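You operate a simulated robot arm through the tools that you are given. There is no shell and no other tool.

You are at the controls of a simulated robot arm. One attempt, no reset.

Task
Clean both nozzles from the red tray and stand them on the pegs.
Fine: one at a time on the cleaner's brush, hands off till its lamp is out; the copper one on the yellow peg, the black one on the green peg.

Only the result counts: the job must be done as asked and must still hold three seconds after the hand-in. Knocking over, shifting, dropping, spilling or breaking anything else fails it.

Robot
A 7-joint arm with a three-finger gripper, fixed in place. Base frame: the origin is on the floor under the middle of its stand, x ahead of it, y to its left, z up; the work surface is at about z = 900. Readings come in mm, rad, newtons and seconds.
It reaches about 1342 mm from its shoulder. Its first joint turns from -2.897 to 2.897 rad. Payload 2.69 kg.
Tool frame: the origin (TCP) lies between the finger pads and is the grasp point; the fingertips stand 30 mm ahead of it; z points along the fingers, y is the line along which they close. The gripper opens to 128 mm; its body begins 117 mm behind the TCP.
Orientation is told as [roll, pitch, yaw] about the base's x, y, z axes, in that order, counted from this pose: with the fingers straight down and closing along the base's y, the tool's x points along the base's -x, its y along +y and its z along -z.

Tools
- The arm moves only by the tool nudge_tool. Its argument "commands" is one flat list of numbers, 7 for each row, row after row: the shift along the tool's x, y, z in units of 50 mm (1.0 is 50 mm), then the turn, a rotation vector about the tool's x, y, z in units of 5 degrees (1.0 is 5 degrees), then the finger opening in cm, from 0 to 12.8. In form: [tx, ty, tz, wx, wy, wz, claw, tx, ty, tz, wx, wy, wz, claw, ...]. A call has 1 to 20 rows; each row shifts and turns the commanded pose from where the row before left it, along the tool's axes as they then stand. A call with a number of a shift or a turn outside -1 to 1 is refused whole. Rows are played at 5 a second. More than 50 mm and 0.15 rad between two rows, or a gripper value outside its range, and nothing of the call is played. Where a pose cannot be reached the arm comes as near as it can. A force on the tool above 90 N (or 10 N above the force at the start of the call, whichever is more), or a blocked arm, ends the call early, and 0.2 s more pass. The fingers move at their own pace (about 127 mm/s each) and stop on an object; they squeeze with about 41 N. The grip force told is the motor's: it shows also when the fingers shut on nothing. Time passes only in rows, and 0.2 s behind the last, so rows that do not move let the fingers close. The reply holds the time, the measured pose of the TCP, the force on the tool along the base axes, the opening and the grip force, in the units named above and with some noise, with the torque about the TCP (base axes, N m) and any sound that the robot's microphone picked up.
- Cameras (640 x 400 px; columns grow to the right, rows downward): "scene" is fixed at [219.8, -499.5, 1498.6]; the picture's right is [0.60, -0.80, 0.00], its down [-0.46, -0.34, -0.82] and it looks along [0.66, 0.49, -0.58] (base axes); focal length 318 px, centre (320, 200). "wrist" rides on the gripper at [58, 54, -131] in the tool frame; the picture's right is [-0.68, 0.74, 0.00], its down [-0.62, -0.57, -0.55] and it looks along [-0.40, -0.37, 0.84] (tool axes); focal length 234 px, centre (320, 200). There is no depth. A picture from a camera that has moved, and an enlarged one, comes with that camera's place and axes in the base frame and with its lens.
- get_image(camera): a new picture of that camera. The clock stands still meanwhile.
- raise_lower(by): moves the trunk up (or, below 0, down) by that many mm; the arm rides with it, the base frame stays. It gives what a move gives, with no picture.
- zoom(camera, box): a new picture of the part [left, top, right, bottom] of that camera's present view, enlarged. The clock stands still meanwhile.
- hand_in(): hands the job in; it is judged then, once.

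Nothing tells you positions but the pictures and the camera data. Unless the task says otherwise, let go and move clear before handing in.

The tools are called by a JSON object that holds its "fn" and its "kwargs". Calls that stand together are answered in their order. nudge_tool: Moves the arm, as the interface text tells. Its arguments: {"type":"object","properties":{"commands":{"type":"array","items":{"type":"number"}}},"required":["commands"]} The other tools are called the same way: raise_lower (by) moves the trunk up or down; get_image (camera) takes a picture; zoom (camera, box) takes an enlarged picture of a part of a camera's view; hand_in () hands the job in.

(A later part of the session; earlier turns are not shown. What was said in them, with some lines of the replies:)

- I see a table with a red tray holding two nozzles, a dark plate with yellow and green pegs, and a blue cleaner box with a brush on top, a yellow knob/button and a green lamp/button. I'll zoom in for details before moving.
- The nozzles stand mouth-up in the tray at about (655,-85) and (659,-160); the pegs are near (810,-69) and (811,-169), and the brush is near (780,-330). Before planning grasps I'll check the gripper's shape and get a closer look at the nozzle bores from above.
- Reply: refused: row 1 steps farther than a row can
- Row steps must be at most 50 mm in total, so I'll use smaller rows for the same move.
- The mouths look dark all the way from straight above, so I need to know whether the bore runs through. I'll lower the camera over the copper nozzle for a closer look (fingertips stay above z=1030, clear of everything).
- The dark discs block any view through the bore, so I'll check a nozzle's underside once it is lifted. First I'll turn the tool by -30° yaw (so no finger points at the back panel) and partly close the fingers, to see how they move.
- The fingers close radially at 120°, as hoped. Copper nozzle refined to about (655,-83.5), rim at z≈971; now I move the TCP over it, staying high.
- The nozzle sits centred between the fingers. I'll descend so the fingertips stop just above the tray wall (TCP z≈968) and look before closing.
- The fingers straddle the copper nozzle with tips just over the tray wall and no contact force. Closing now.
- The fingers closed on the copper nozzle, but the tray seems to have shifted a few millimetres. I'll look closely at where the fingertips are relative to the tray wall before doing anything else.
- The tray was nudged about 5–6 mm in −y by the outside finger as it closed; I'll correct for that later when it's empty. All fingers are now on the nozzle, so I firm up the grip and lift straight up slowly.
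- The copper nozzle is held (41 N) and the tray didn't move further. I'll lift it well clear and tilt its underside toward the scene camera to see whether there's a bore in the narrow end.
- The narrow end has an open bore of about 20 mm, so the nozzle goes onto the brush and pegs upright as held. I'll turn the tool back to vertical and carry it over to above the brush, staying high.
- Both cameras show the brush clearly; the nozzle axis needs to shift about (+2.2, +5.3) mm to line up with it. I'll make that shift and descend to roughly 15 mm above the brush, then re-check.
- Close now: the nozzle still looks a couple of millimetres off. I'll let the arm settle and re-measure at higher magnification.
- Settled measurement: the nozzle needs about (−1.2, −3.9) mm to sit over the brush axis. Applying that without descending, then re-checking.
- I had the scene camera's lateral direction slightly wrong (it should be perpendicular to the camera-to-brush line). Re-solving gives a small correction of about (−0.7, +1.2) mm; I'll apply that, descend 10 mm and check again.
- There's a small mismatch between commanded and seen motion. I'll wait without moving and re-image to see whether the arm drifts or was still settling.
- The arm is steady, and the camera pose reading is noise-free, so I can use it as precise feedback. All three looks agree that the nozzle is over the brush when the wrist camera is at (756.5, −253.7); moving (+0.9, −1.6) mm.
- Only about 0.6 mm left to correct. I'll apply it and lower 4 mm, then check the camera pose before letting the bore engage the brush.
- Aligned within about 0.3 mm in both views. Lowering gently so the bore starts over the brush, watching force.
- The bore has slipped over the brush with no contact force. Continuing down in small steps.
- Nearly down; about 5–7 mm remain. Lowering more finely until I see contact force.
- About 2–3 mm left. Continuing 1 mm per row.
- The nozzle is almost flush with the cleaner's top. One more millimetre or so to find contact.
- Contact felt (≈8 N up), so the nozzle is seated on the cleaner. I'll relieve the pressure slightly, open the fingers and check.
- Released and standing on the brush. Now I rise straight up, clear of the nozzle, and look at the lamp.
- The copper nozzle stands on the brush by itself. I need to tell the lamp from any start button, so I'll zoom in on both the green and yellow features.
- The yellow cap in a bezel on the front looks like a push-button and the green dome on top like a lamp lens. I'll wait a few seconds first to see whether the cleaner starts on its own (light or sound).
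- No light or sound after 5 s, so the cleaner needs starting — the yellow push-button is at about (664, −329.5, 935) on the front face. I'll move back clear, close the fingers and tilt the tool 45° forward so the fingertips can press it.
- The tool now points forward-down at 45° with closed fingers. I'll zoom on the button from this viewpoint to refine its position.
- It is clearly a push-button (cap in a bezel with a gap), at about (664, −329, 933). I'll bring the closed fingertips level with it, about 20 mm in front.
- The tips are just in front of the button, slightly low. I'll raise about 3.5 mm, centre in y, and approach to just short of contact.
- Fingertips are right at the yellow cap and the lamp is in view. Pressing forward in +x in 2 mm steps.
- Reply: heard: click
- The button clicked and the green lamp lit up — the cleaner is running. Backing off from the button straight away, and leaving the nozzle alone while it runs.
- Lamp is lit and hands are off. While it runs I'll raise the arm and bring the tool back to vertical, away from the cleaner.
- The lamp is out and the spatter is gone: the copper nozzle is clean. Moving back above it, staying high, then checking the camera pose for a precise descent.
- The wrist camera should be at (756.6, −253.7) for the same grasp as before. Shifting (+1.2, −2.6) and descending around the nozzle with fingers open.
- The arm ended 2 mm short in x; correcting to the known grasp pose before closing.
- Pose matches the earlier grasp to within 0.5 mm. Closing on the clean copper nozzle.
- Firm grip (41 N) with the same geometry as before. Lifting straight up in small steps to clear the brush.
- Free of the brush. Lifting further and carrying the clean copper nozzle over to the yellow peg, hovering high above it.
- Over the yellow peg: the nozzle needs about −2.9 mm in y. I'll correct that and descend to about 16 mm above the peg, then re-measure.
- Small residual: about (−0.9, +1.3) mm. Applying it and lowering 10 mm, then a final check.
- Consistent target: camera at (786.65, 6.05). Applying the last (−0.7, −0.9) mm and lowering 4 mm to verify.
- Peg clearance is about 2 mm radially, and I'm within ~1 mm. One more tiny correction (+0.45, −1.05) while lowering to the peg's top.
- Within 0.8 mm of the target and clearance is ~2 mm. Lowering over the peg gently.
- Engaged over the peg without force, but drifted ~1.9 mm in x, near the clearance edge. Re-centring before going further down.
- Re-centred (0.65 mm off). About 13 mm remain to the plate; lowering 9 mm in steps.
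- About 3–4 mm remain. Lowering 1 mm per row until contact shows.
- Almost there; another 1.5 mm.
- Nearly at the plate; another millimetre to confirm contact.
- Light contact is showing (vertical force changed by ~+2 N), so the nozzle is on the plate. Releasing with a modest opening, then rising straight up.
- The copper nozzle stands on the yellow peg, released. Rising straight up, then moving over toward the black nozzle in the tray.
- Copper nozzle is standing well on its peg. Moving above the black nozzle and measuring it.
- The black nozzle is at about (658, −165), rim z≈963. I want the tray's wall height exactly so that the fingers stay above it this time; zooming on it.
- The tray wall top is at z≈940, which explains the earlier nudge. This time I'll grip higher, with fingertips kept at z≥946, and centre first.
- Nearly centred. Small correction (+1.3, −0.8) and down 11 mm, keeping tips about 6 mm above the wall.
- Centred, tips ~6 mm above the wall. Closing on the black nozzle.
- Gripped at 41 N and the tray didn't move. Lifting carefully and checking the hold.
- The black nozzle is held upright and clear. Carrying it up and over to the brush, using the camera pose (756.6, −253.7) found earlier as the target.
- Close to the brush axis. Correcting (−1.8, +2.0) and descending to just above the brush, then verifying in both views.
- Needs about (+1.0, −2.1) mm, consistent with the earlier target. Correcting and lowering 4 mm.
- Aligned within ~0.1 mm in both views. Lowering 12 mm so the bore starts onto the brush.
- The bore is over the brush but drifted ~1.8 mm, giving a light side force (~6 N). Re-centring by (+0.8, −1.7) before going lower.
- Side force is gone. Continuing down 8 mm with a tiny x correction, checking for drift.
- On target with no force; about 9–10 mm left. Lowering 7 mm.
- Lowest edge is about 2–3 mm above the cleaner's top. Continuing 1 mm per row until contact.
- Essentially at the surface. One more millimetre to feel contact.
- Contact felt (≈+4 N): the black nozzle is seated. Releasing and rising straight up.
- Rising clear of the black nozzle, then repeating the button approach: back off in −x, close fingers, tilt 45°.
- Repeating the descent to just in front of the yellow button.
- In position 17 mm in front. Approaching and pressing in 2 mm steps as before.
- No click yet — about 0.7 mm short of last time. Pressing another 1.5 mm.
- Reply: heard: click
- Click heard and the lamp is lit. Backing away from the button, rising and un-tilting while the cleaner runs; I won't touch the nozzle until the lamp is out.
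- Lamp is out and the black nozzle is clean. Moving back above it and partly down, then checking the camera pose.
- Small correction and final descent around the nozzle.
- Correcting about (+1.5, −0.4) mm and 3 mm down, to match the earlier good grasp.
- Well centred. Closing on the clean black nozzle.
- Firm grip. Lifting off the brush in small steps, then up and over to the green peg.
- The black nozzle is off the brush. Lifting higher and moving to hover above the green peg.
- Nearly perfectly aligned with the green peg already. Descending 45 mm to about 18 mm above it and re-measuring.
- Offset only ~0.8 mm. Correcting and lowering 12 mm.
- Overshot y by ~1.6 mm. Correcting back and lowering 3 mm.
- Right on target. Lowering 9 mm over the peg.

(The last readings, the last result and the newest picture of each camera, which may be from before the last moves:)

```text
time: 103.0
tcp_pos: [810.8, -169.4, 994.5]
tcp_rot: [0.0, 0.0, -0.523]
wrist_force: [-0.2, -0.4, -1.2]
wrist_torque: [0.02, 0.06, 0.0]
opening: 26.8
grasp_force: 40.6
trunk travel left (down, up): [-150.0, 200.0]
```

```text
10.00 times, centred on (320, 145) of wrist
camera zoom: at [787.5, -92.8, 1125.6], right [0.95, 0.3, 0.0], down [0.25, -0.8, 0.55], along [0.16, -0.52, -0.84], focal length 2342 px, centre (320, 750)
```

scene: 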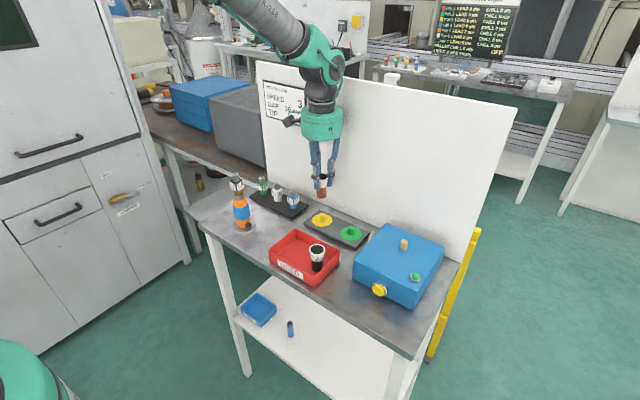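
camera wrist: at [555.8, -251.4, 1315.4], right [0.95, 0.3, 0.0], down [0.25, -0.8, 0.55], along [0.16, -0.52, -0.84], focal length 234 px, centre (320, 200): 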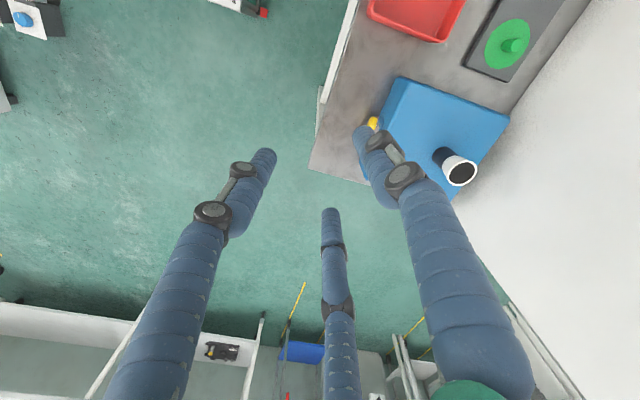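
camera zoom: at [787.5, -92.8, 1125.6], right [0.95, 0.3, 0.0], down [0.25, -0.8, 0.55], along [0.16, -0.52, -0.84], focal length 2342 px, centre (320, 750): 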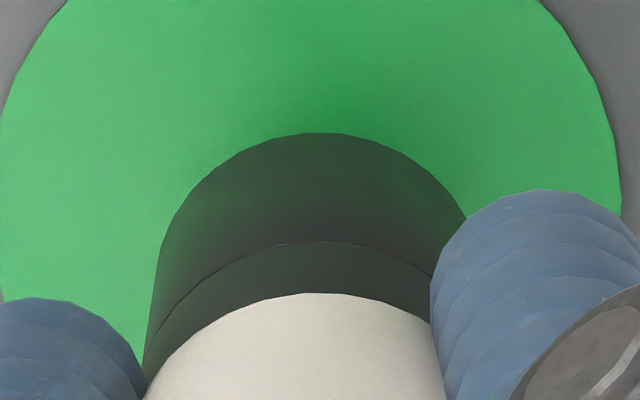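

Engaged, no force, ~1 mm off-centre. Small correction and another 10 mm down.

{"fn": "nudge_tool", "kwargs": {"commands": [0.0064, -0.013, 0.04, 0, 0, 0, 0, 0, 0, 0.08, 0, 0, 0, 0, 0, 0, 0.08, 0, 0, 0, 0, 0, 0, 0, 0, 0, 0, 0]}}

{"fn": "zoom", "kwargs": {"camera": "scene", "box": [336, 210, 368, 238]}}

{"fn": "zoom", "kwargs": {"camera": "wrist", "box": [270, 110, 370, 215]}}

```text
time: 104.0
tcp_pos: [809.6, -169.5, 986.7]
tcp_rot: [-0.001, -0.001, -0.523]
wrist_force: [0.0, 0.3, -1.5]
wrist_torque: [-0.02, 0.01, 0.01]
opening: 26.9
grasp_force: 41.0
trunk travel left (down, up): [-150.0, 200.0]
```

```text
14.29 times, centred on (352, 224) of scene
camera zoom: at [219.8, -499.5, 1498.6], right [0.6, -0.8, 0.0], down [-0.46, -0.34, -0.82], along [0.66, 0.49, -0.58], focal length 4538 px, centre (-137, -143)
```

zoom: 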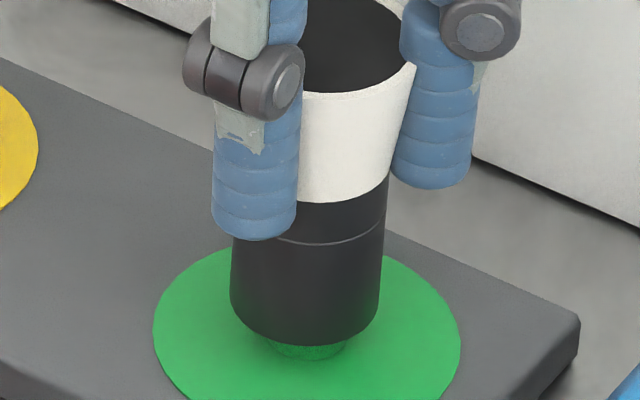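

```text
3.81 times, centred on (320, 162) of wrist
camera zoom: at [786.5, -92.9, 1116.4], right [0.95, 0.3, 0.0], down [0.25, -0.8, 0.55], along [0.16, -0.52, -0.84], focal length 892 px, centre (320, 343)
```

zoom: 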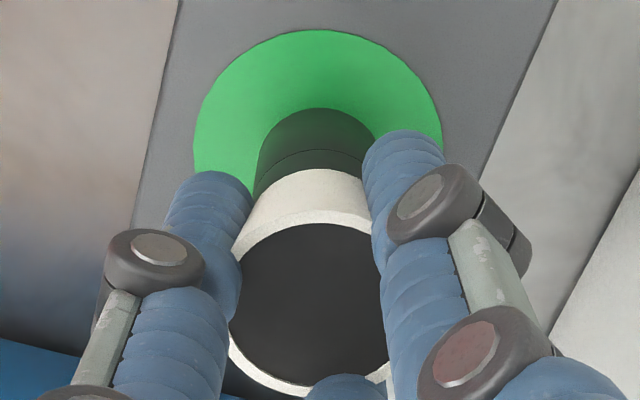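

About 8 mm left. Lowering 6 mm.

{"fn": "nudge_tool", "kwargs": {"commands": [0, 0, 0.06, 0, 0, 0, 0, 0, 0, 0.06, 0, 0, 0, 0, 0, 0, 0, 0, 0, 0, 0]}}

{"fn": "zoom", "kwargs": {"camera": "scene", "box": [336, 210, 368, 238]}}

{"fn": "zoom", "kwargs": {"camera": "wrist", "box": [270, 110, 370, 215]}}

```text
time: 104.8
tcp_pos: [809.9, -170.2, 978.9]
tcp_rot: [0.0, 0.0, -0.524]
wrist_force: [-0.5, 0.0, -0.1]
wrist_torque: [0.01, 0.01, 0.02]
opening: 26.9
grasp_force: 41.0
trunk travel left (down, up): [-150.0, 200.0]
```

```text
14.29 times, centred on (352, 224) of scene
camera zoom: at [219.8, -499.5, 1498.6], right [0.6, -0.8, 0.0], down [-0.46, -0.34, -0.82], along [0.66, 0.49, -0.58], focal length 4538 px, centre (-137, -143)
```

zoom: 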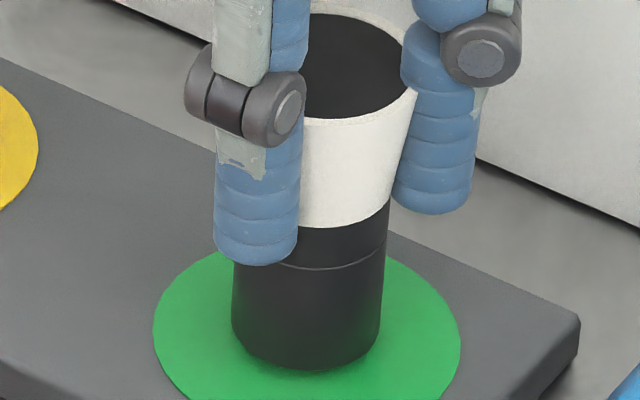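

```text
3.81 times, centred on (320, 162) of wrist
camera zoom: at [786.1, -93.8, 1110.9], right [0.95, 0.3, 0.0], down [0.25, -0.8, 0.55], along [0.16, -0.52, -0.84], focal length 892 px, centre (320, 343)
```

zoom: 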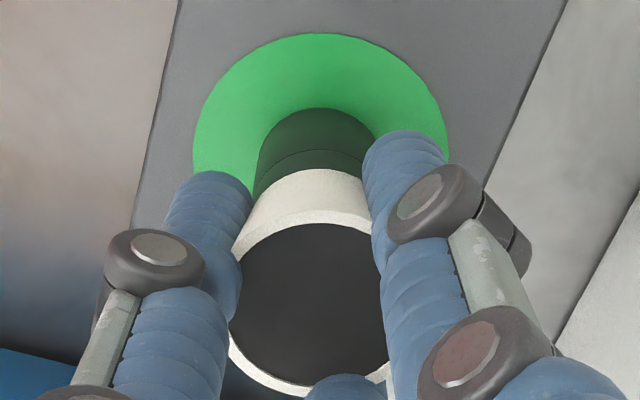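

Centred; about 2–3 mm left. Finishing in 1 mm rows until contact.

{"fn": "nudge_tool", "kwargs": {"commands": [0, 0, 0.02, 0, 0, 0, 0, 0, 0, 0.02, 0, 0, 0, 0, 0, 0, 0.012, 0, 0, 0, 0, 0, 0, 0, 0, 0, 0, 0]}}

{"fn": "zoom", "kwargs": {"camera": "scene", "box": [336, 210, 368, 238]}}

```text
time: 105.8
tcp_pos: [810.9, -168.8, 977.6]
tcp_rot: [0.0, 0.0, -0.525]
wrist_force: [-0.6, -0.1, -0.5]
wrist_torque: [-0.04, -0.02, 0.0]
opening: 26.9
grasp_force: 41.3
trunk travel left (down, up): [-150.0, 200.0]
```

```text
14.29 times, centred on (352, 224) of scene
camera zoom: at [219.8, -499.5, 1498.6], right [0.6, -0.8, 0.0], down [-0.46, -0.34, -0.82], along [0.66, 0.49, -0.58], focal length 4538 px, centre (-137, -143)
```

zoom: 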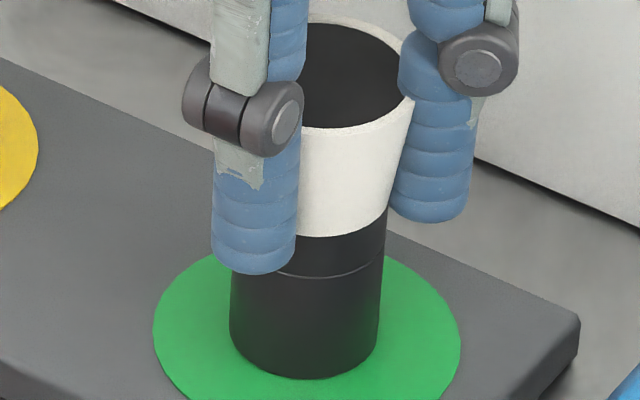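

Very close to flush. Another ~1 mm to confirm contact.

{"fn": "nudge_tool", "kwargs": {"commands": [0, 0, 0.014, 0, 0, 0, 0, 0, 0, 0.014, 0, 0, 0, 0, 0, 0, 0, 0, 0, 0, 0]}}

{"fn": "zoom", "kwargs": {"camera": "scene", "box": [336, 210, 368, 238]}}

{"fn": "zoom", "kwargs": {"camera": "wrist", "box": [270, 110, 370, 215]}}

```text
time: 106.6
tcp_pos: [812.1, -168.8, 975.4]
tcp_rot: [0.0, -0.001, -0.524]
wrist_force: [0.1, 0.0, 3.6]
wrist_torque: [-0.03, 0.07, 0.02]
opening: 26.9
grasp_force: 41.6
trunk travel left (down, up): [-150.0, 200.0]
```

```text
14.29 times, centred on (352, 224) of scene
camera zoom: at [219.8, -499.5, 1498.6], right [0.6, -0.8, 0.0], down [-0.46, -0.34, -0.82], along [0.66, 0.49, -0.58], focal length 4538 px, centre (-137, -143)
```

zoom: 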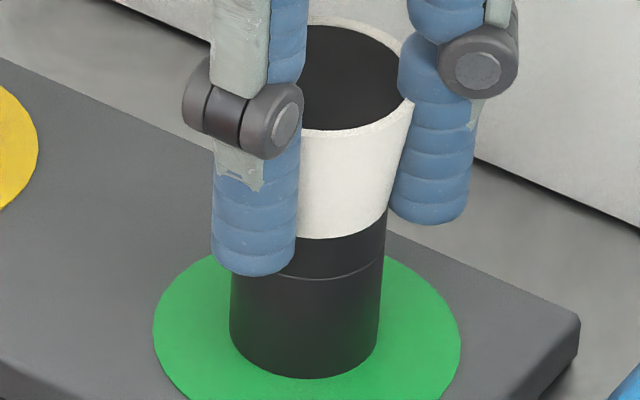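

```text
3.81 times, centred on (320, 162) of wrist
camera zoom: at [787.4, -92.6, 1106.8], right [0.95, 0.3, 0.0], down [0.25, -0.8, 0.55], along [0.16, -0.52, -0.84], focal length 892 px, centre (320, 343)
```

zoom: 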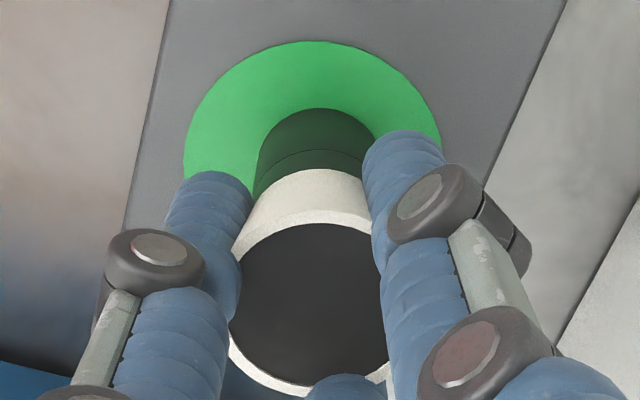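

Contact (≈+4 N): the black nozzle is on the plate over the green peg. Releasing and rising straight up.

{"fn": "nudge_tool", "kwargs": {"commands": [0, 0, 0, 0, 0, 0, 3.2, 0, 0, 0, 0, 0, 0, 4.5, 0, 0, 0, 0, 0, 0, 6, 0, 0, 0, 0, 0, 0, 6.5, 0, 0, 0, 0, 0, 0, 6.5]}}

{"fn": "zoom", "kwargs": {"camera": "wrist", "box": [220, 80, 420, 260]}}

{"fn": "nudge_tool", "kwargs": {"commands": [0, 0, -0.3, 0, 0, 0, 6.5, 0, 0, -0.8, 0, 0, 0, 6.5, 0, 0, -0.9, 0, 0, 0, 6.5, 0, 0, -0.9, 0, 0, 0, 6.5, 0, 0, 0, 0, 0, 0, 6.5]}}

{"fn": "zoom", "kwargs": {"camera": "scene", "box": [260, 190, 370, 290]}}

{"fn": "get_image", "kwargs": {"camera": "scene"}}

```text
time: 107.8
tcp_pos: [811.6, -168.4, 975.6]
tcp_rot: [0.001, 0.001, -0.523]
wrist_force: [0.4, 0.4, -1.0]
wrist_torque: [-0.02, -0.02, -0.01]
opening: 65.1
grasp_force: 0.2
trunk travel left (down, up): [-150.0, 200.0]
```

```text
2.22 times, centred on (320, 170) of wrist
camera zoom: at [787.4, -92.6, 1106.4], right [0.95, 0.3, 0.0], down [0.25, -0.8, 0.55], along [0.16, -0.52, -0.84], focal length 520 px, centre (320, 267)
```

zoom: 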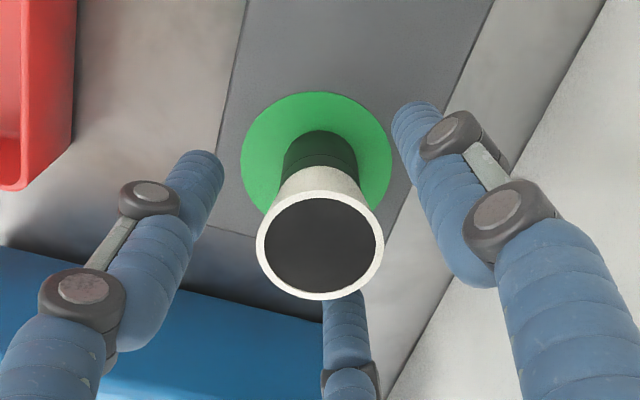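

```text
time: 109.0
tcp_pos: [809.5, -167.9, 1120.2]
tcp_rot: [0.001, 0.001, -0.523]
wrist_force: [0.4, 0.1, 0.5]
wrist_torque: [-0.03, -0.05, -0.02]
opening: 65.3
grasp_force: 0.1
trunk travel left (down, up): [-150.0, 200.0]
```

```text
4.00 times, centred on (315, 240) of scene
camera zoom: at [219.8, -499.5, 1498.6], right [0.6, -0.8, 0.0], down [-0.46, -0.34, -0.82], along [0.66, 0.49, -0.58], focal length 1271 px, centre (340, 40)
```

zoom: 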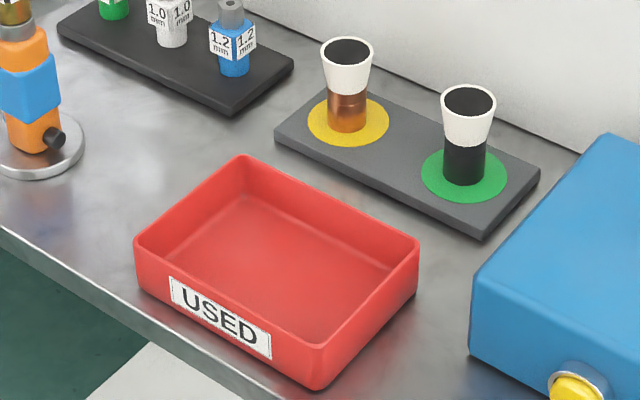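

```text
taken
```

scene: 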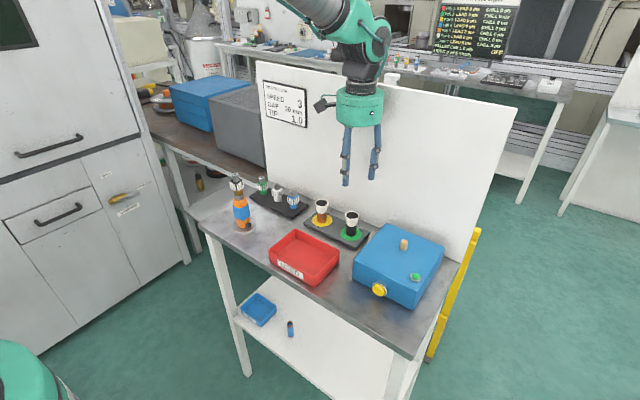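

Both nozzles stand on their pegs. Now I'll compare the tray and other objects with the starting picture, using the same zoom window.

{"fn": "zoom", "kwargs": {"camera": "scene", "box": [260, 200, 370, 290]}}

{"fn": "zoom", "kwargs": {"camera": "scene", "box": [340, 210, 460, 310]}}

{"fn": "zoom", "kwargs": {"camera": "scene", "box": [220, 160, 330, 240]}}

```text
4.44 times, centred on (315, 245) of scene
camera zoom: at [219.8, -499.5, 1498.6], right [0.6, -0.8, 0.0], down [-0.46, -0.34, -0.82], along [0.66, 0.49, -0.58], focal length 1412 px, centre (342, 0)
```

zoom: 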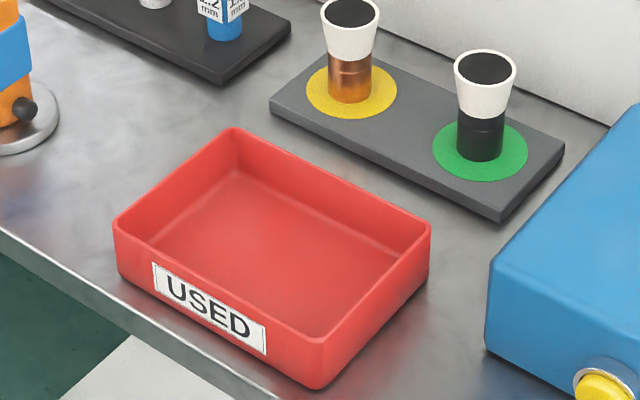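

```text
4.00 times, centred on (400, 260) of scene
camera zoom: at [219.8, -499.5, 1498.6], right [0.6, -0.8, 0.0], down [-0.46, -0.34, -0.82], along [0.66, 0.49, -0.58], focal length 1271 px, centre (0, -40)
```

zoom: 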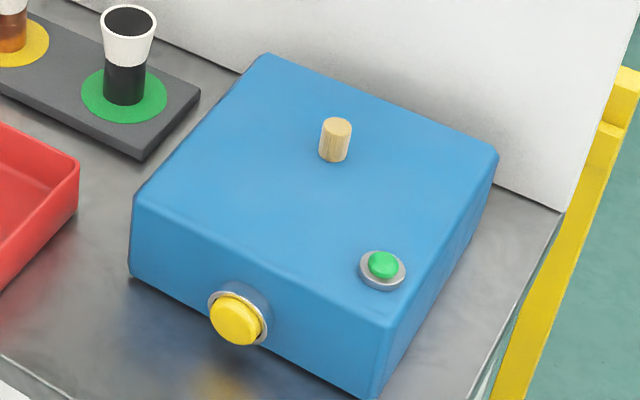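

```text
5.00 times, centred on (275, 200) of scene
camera zoom: at [219.8, -499.5, 1498.6], right [0.6, -0.8, 0.0], down [-0.46, -0.34, -0.82], along [0.66, 0.49, -0.58], focal length 1588 px, centre (545, 200)
```

zoom: 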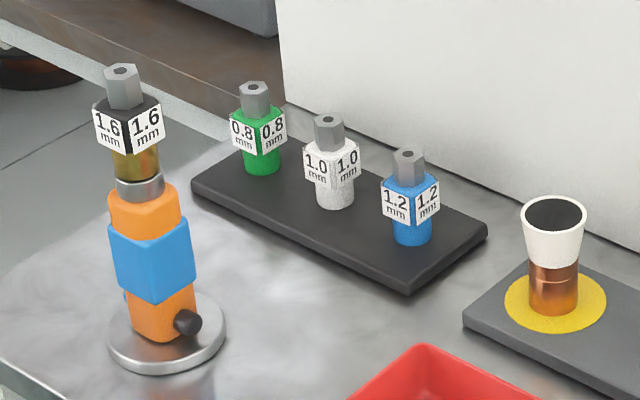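

Everything else is exactly where it was; only the tray sits ~5 mm too far in −y from that earlier touch. I'll gently push it back: closed fingers inside the empty tray, nudging the +y wall outward a millimetre at a time.

{"fn": "nudge_tool", "kwargs": {"commands": [0.8, -0.097, 0, 0, 0, 0, 4, 0.8, -0.097, 0, 0, 0, 0, 1, 0.8, -0.097, 0, 0, 0, 0, 0, 0.8, -0.097, 0, 0, 0, 0, 0, 0, 0, 0, 0, 0, 0, 0]}}

{"fn": "get_image", "kwargs": {"camera": "wrist"}}

{"fn": "get_image", "kwargs": {"camera": "scene"}}

```text
time: 110.2
tcp_pos: [659.9, -102.9, 1120.9]
tcp_rot: [0.0, -0.003, -0.524]
wrist_force: [-0.3, 0.6, 0.9]
wrist_torque: [-0.03, -0.08, -0.01]
opening: 2.1
grasp_force: 31.4
trunk travel left (down, up): [-150.0, 200.0]
```

```text
taken
camera wrist: at [635.2, -27.0, 1252.7], right [0.95, 0.3, 0.0], down [0.25, -0.8, 0.55], along [0.17, -0.52, -0.84], focal length 234 px, centre (320, 200)
```

wrist: 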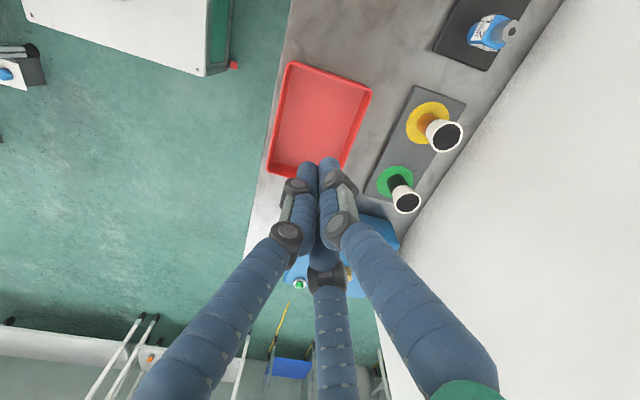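

```text
taken
```

scene: 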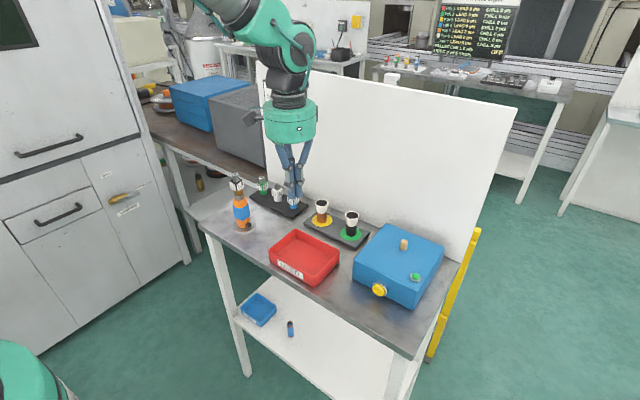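

Fingers are closed above the empty tray's interior. Lowering into it (tips stop ~15 mm above its floor), well away from all walls.

{"fn": "nudge_tool", "kwargs": {"commands": [0, 0, 0.85, 0, 0, 0, 0, 0, 0, 0.85, 0, 0, 0, 0, 0, 0, 0.85, 0, 0, 0, 0, 0, 0, 0.8, 0, 0, 0, 0, 0, 0, 0, 0, 0, 0, 0]}}

{"fn": "zoom", "kwargs": {"camera": "wrist", "box": [220, 60, 420, 240]}}

{"fn": "zoom", "kwargs": {"camera": "scene", "box": [260, 200, 370, 290]}}

```text
time: 111.4
tcp_pos: [659.7, -107.4, 953.6]
tcp_rot: [-0.001, 0.001, -0.523]
wrist_force: [0.1, -0.1, 0.1]
wrist_torque: [0.04, 0.05, -0.03]
opening: 2.0
grasp_force: 32.5
trunk travel left (down, up): [-150.0, 200.0]
```

```text
2.22 times, centred on (320, 150) of wrist
camera zoom: at [635.6, -31.5, 1083.8], right [0.95, 0.3, 0.0], down [0.25, -0.8, 0.55], along [0.16, -0.52, -0.84], focal length 520 px, centre (320, 311)
```

zoom: 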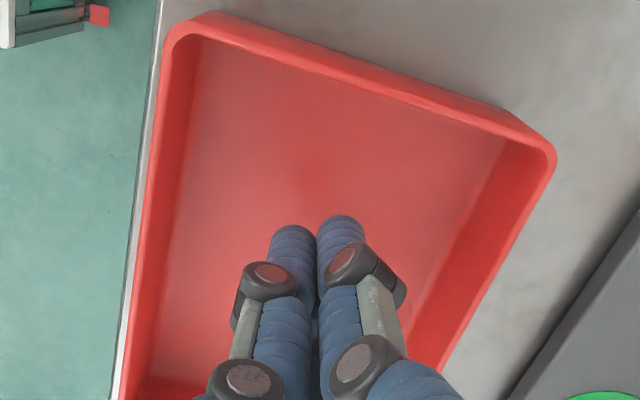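

```text
4.44 times, centred on (315, 245) of scene
camera zoom: at [219.8, -499.5, 1498.6], right [0.6, -0.8, 0.0], down [-0.46, -0.34, -0.82], along [0.66, 0.49, -0.58], focal length 1412 px, centre (342, 0)
```

zoom: 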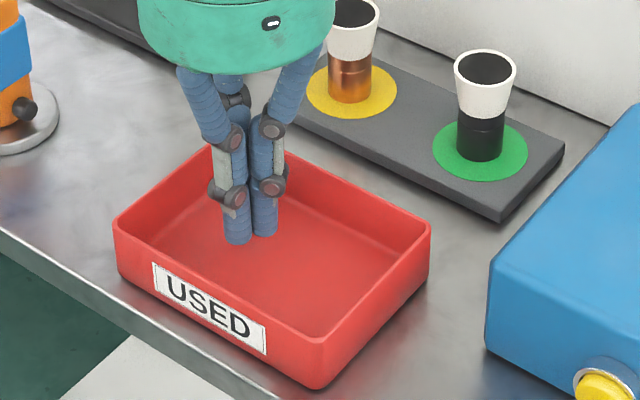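

Tips are inside the tray, ~40 mm from the +y wall. Moving +y to just short of it.

{"fn": "nudge_tool", "kwargs": {"commands": [0.16, 0.277, 0, 0, 0, 0, 0, 0.16, 0.277, 0, 0, 0, 0, 0, 0, 0, 0, 0, 0, 0, 0]}}

{"fn": "zoom", "kwargs": {"camera": "wrist", "box": [220, 60, 420, 240]}}

{"fn": "zoom", "kwargs": {"camera": "scene", "box": [260, 200, 370, 290]}}

```text
time: 112.2
tcp_pos: [661.0, -75.7, 953.7]
tcp_rot: [0.0, -0.001, -0.524]
wrist_force: [-0.2, 0.2, -1.0]
wrist_torque: [-0.03, 0.03, 0.0]
opening: 2.0
grasp_force: 30.8
trunk travel left (down, up): [-150.0, 200.0]
```

```text
2.22 times, centred on (320, 150) of wrist
camera zoom: at [637.0, 1.8, 1084.8], right [0.95, 0.3, 0.0], down [0.25, -0.8, 0.55], along [0.16, -0.52, -0.84], focal length 520 px, centre (320, 311)
```

zoom: 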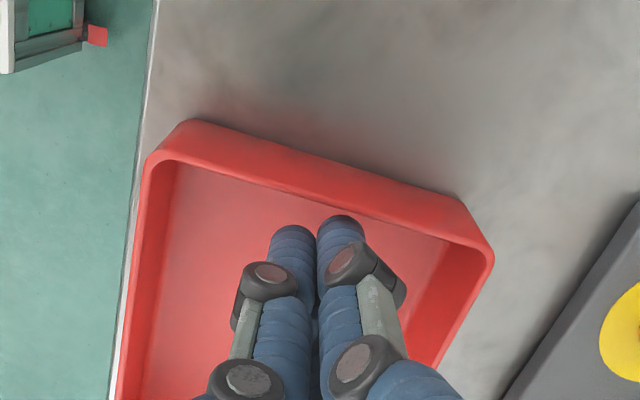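

```text
4.44 times, centred on (315, 245) of scene
camera zoom: at [219.8, -499.5, 1498.6], right [0.6, -0.8, 0.0], down [-0.46, -0.34, -0.82], along [0.66, 0.49, -0.58], focal length 1412 px, centre (342, 0)
```

zoom: 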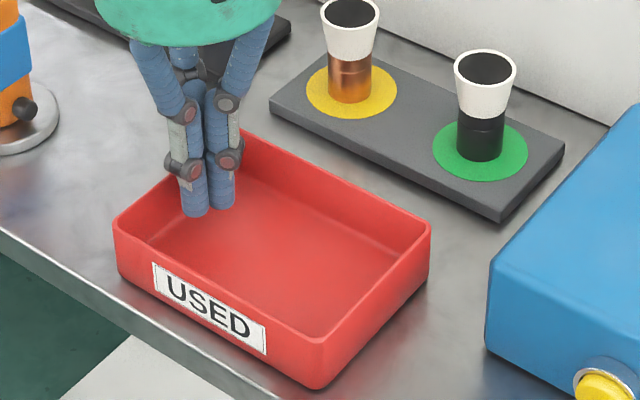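

No contact yet. Advancing 6 mm more in two rows, watching force and the tray's corners.

{"fn": "nudge_tool", "kwargs": {"commands": [0.03, 0.052, 0, 0, 0, 0, 0, 0.03, 0.052, 0, 0, 0, 0, 0, 0, 0, 0, 0, 0, 0, 0]}}

{"fn": "zoom", "kwargs": {"camera": "wrist", "box": [220, 60, 420, 240]}}

{"fn": "zoom", "kwargs": {"camera": "scene", "box": [260, 200, 370, 290]}}

```text
time: 113.0
tcp_pos: [662.9, -67.0, 952.9]
tcp_rot: [0.0, -0.002, -0.524]
wrist_force: [-0.1, -1.2, 0.7]
wrist_torque: [-0.03, -0.01, 0.01]
opening: 2.0
grasp_force: 30.6
trunk travel left (down, up): [-150.0, 200.0]
```

```text
2.22 times, centred on (320, 150) of wrist
camera zoom: at [638.5, 9.0, 1083.1], right [0.95, 0.3, 0.0], down [0.25, -0.8, 0.55], along [0.16, -0.52, -0.84], focal length 520 px, centre (320, 311)
```

zoom: 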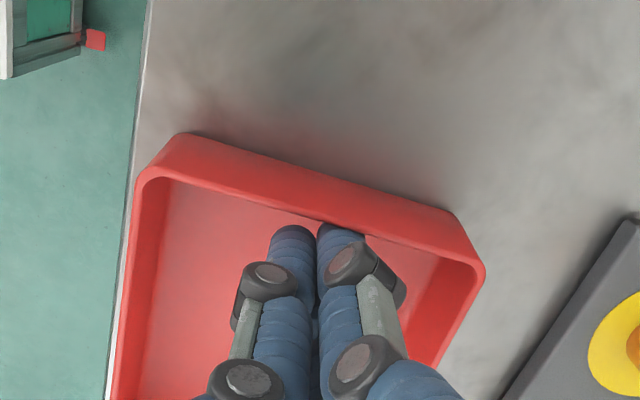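

```text
4.44 times, centred on (315, 245) of scene
camera zoom: at [219.8, -499.5, 1498.6], right [0.6, -0.8, 0.0], down [-0.46, -0.34, -0.82], along [0.66, 0.49, -0.58], focal length 1412 px, centre (342, 0)
```

zoom: 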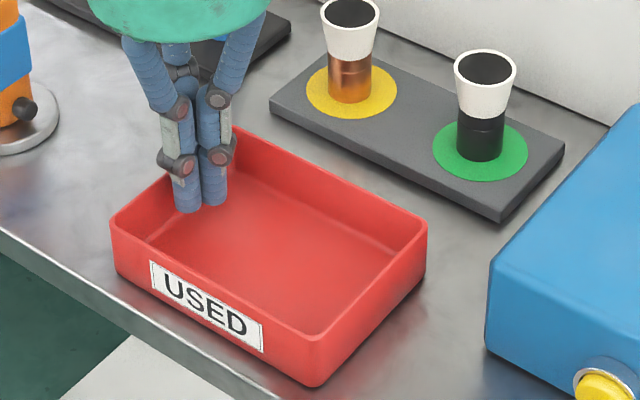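

The tray is sliding back as intended (about half-way). Pushing another 2.5 mm.

{"fn": "nudge_tool", "kwargs": {"commands": [0.0125, 0.0217, 0, 0, 0, 0, 0, 0.0125, 0.0217, 0, 0, 0, 0, 0, 0, 0, 0, 0, 0, 0, 0]}}

{"fn": "zoom", "kwargs": {"camera": "scene", "box": [260, 200, 370, 290]}}

{"fn": "zoom", "kwargs": {"camera": "wrist", "box": [220, 60, 420, 240]}}

```text
time: 113.8
tcp_pos: [662.2, -64.3, 952.7]
tcp_rot: [0.0, -0.001, -0.523]
wrist_force: [-1.1, 0.0, -0.6]
wrist_torque: [0.0, -0.01, -0.02]
opening: 2.0
grasp_force: 31.3
trunk travel left (down, up): [-150.0, 200.0]
```

```text
4.44 times, centred on (315, 245) of scene
camera zoom: at [219.8, -499.5, 1498.6], right [0.6, -0.8, 0.0], down [-0.46, -0.34, -0.82], along [0.66, 0.49, -0.58], focal length 1412 px, centre (342, 0)
```

zoom: 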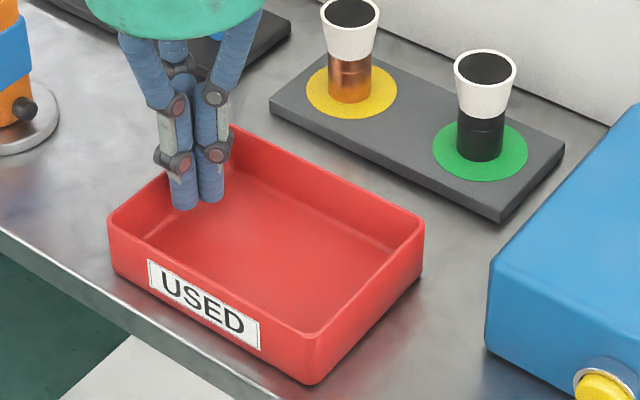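

```text
2.22 times, centred on (320, 150) of wrist
camera zoom: at [638.5, 11.2, 1084.0], right [0.95, 0.3, 0.0], down [0.25, -0.8, 0.55], along [0.16, -0.52, -0.84], focal length 520 px, centre (320, 311)
```

zoom: 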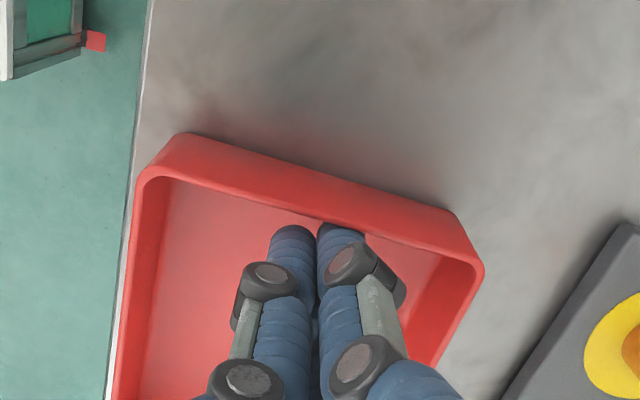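

The tray's corners now match the starting picture to about 1 mm. Backing off the wall, then rising straight up out of the tray.

{"fn": "nudge_tool", "kwargs": {"commands": [-0.2, -0.3464, 0, 0, 0, 0, 0, -0.1, -0.1732, 0, 0, 0, 0, 0, 0, 0, -0.9, 0, 0, 0, 0, 0, 0, -0.9, 0, 0, 0, 0, 0, 0, -0.9, 0, 0, 0, 0, 0, 0, -0.9, 0, 0, 0, 0, 0, 0, -0.9, 0, 0, 0, 0, 0, 0, -0.9, 0, 0, 0, 0, 0, 0, 0, 0, 0, 0, 0]}}

{"fn": "zoom", "kwargs": {"camera": "scene", "box": [260, 200, 370, 290]}}

{"fn": "get_image", "kwargs": {"camera": "scene"}}

{"fn": "zoom", "kwargs": {"camera": "scene", "box": [260, 200, 460, 325]}}

```text
time: 115.8
tcp_pos: [659.9, -93.4, 1223.6]
tcp_rot: [0.001, -0.001, -0.523]
wrist_force: [-0.7, -0.6, 0.9]
wrist_torque: [-0.02, -0.07, 0.01]
opening: 2.3
grasp_force: 31.2
trunk travel left (down, up): [-150.0, 200.0]
```

```text
4.44 times, centred on (315, 245) of scene
camera zoom: at [219.8, -499.5, 1498.6], right [0.6, -0.8, 0.0], down [-0.46, -0.34, -0.82], along [0.66, 0.49, -0.58], focal length 1412 px, centre (342, 0)
```

zoom: 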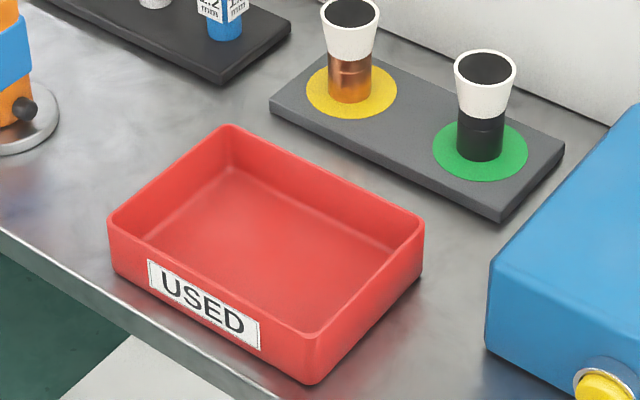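

```text
taken
```

scene: 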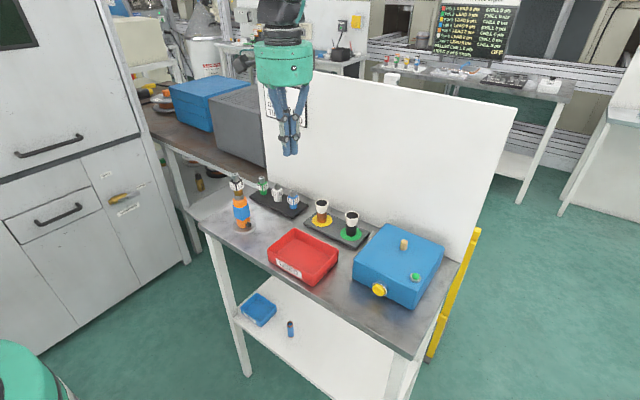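

```text
3.20 times, centred on (360, 262) of scene
camera zoom: at [219.8, -499.5, 1498.6], right [0.6, -0.8, 0.0], down [-0.46, -0.34, -0.82], along [0.66, 0.49, -0.58], focal length 1017 px, centre (192, 0)
```

zoom: 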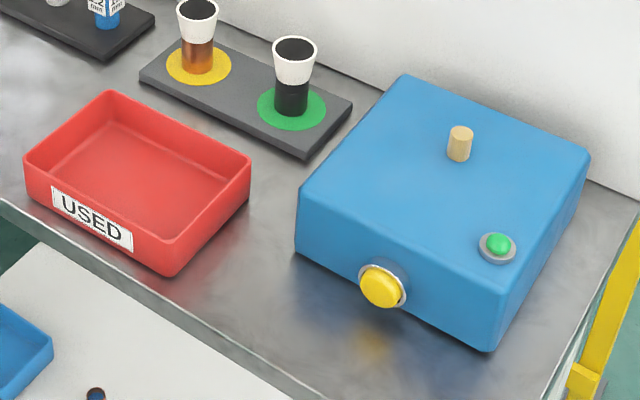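

The tray now matches its starting position, the cleaner and other items are unmoved, the lamp is out, and both clean nozzles stand on their pegs (copper on yellow, black on green). One last close look at them before handing in.

{"fn": "zoom", "kwargs": {"camera": "scene", "box": [300, 190, 370, 250]}}

{"fn": "nudge_tool", "kwargs": {"commands": [0, 0, 0, 0, 0, 0, 3, 0, 0, 0, 0, 0, 0, 6, 0, 0, 0, 0, 0, 0, 6, 0, 0, 0, 0, 0, 0, 6]}}

```text
6.67 times, centred on (335, 220) of scene
camera zoom: at [219.8, -499.5, 1498.6], right [0.6, -0.8, 0.0], down [-0.46, -0.34, -0.82], along [0.66, 0.49, -0.58], focal length 2118 px, centre (220, 67)
```

zoom: 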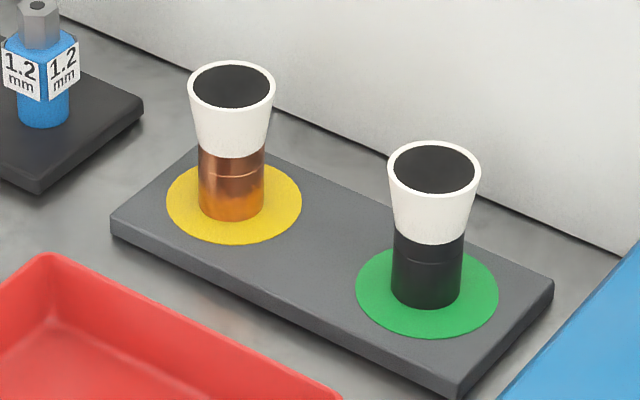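

```text
time: 116.8
tcp_pos: [661.6, -94.8, 1224.4]
tcp_rot: [-0.002, 0.001, -0.525]
wrist_force: [0.4, -0.1, 0.5]
wrist_torque: [-0.02, 0.02, -0.01]
opening: 60.1
grasp_force: 0.1
trunk travel left (down, up): [-150.0, 200.0]
```

Both nozzles are clean, upright and seated on the right pegs, and the gripper is clear. Handing in.

{"fn": "hand_in", "kwargs": {}}

```text
The job is handed in.
```

Both nozzles are cleaned and standing on their pegs: the copper one on yellow, the black one on green. I've handed the job in; no verdict has come back.

- **Cleaning:** each nozzle went on the brush alone. Nothing started on its own, so I pressed the yellow button on the front of the cleaner. The green lamp lit each time, and I kept off the nozzle until it went out. The spatter was gone from both.
- **Tray:** while I was closing on the copper nozzle, a finger caught the tray wall and pushed the red tray about 5 mm. Once it was empty I nudged it back. In the pictures it now matches its starting place to about 1 mm.
- **Everything else:** the cleaner, the tip rack and the torch look unmoved compared with the first pictures.
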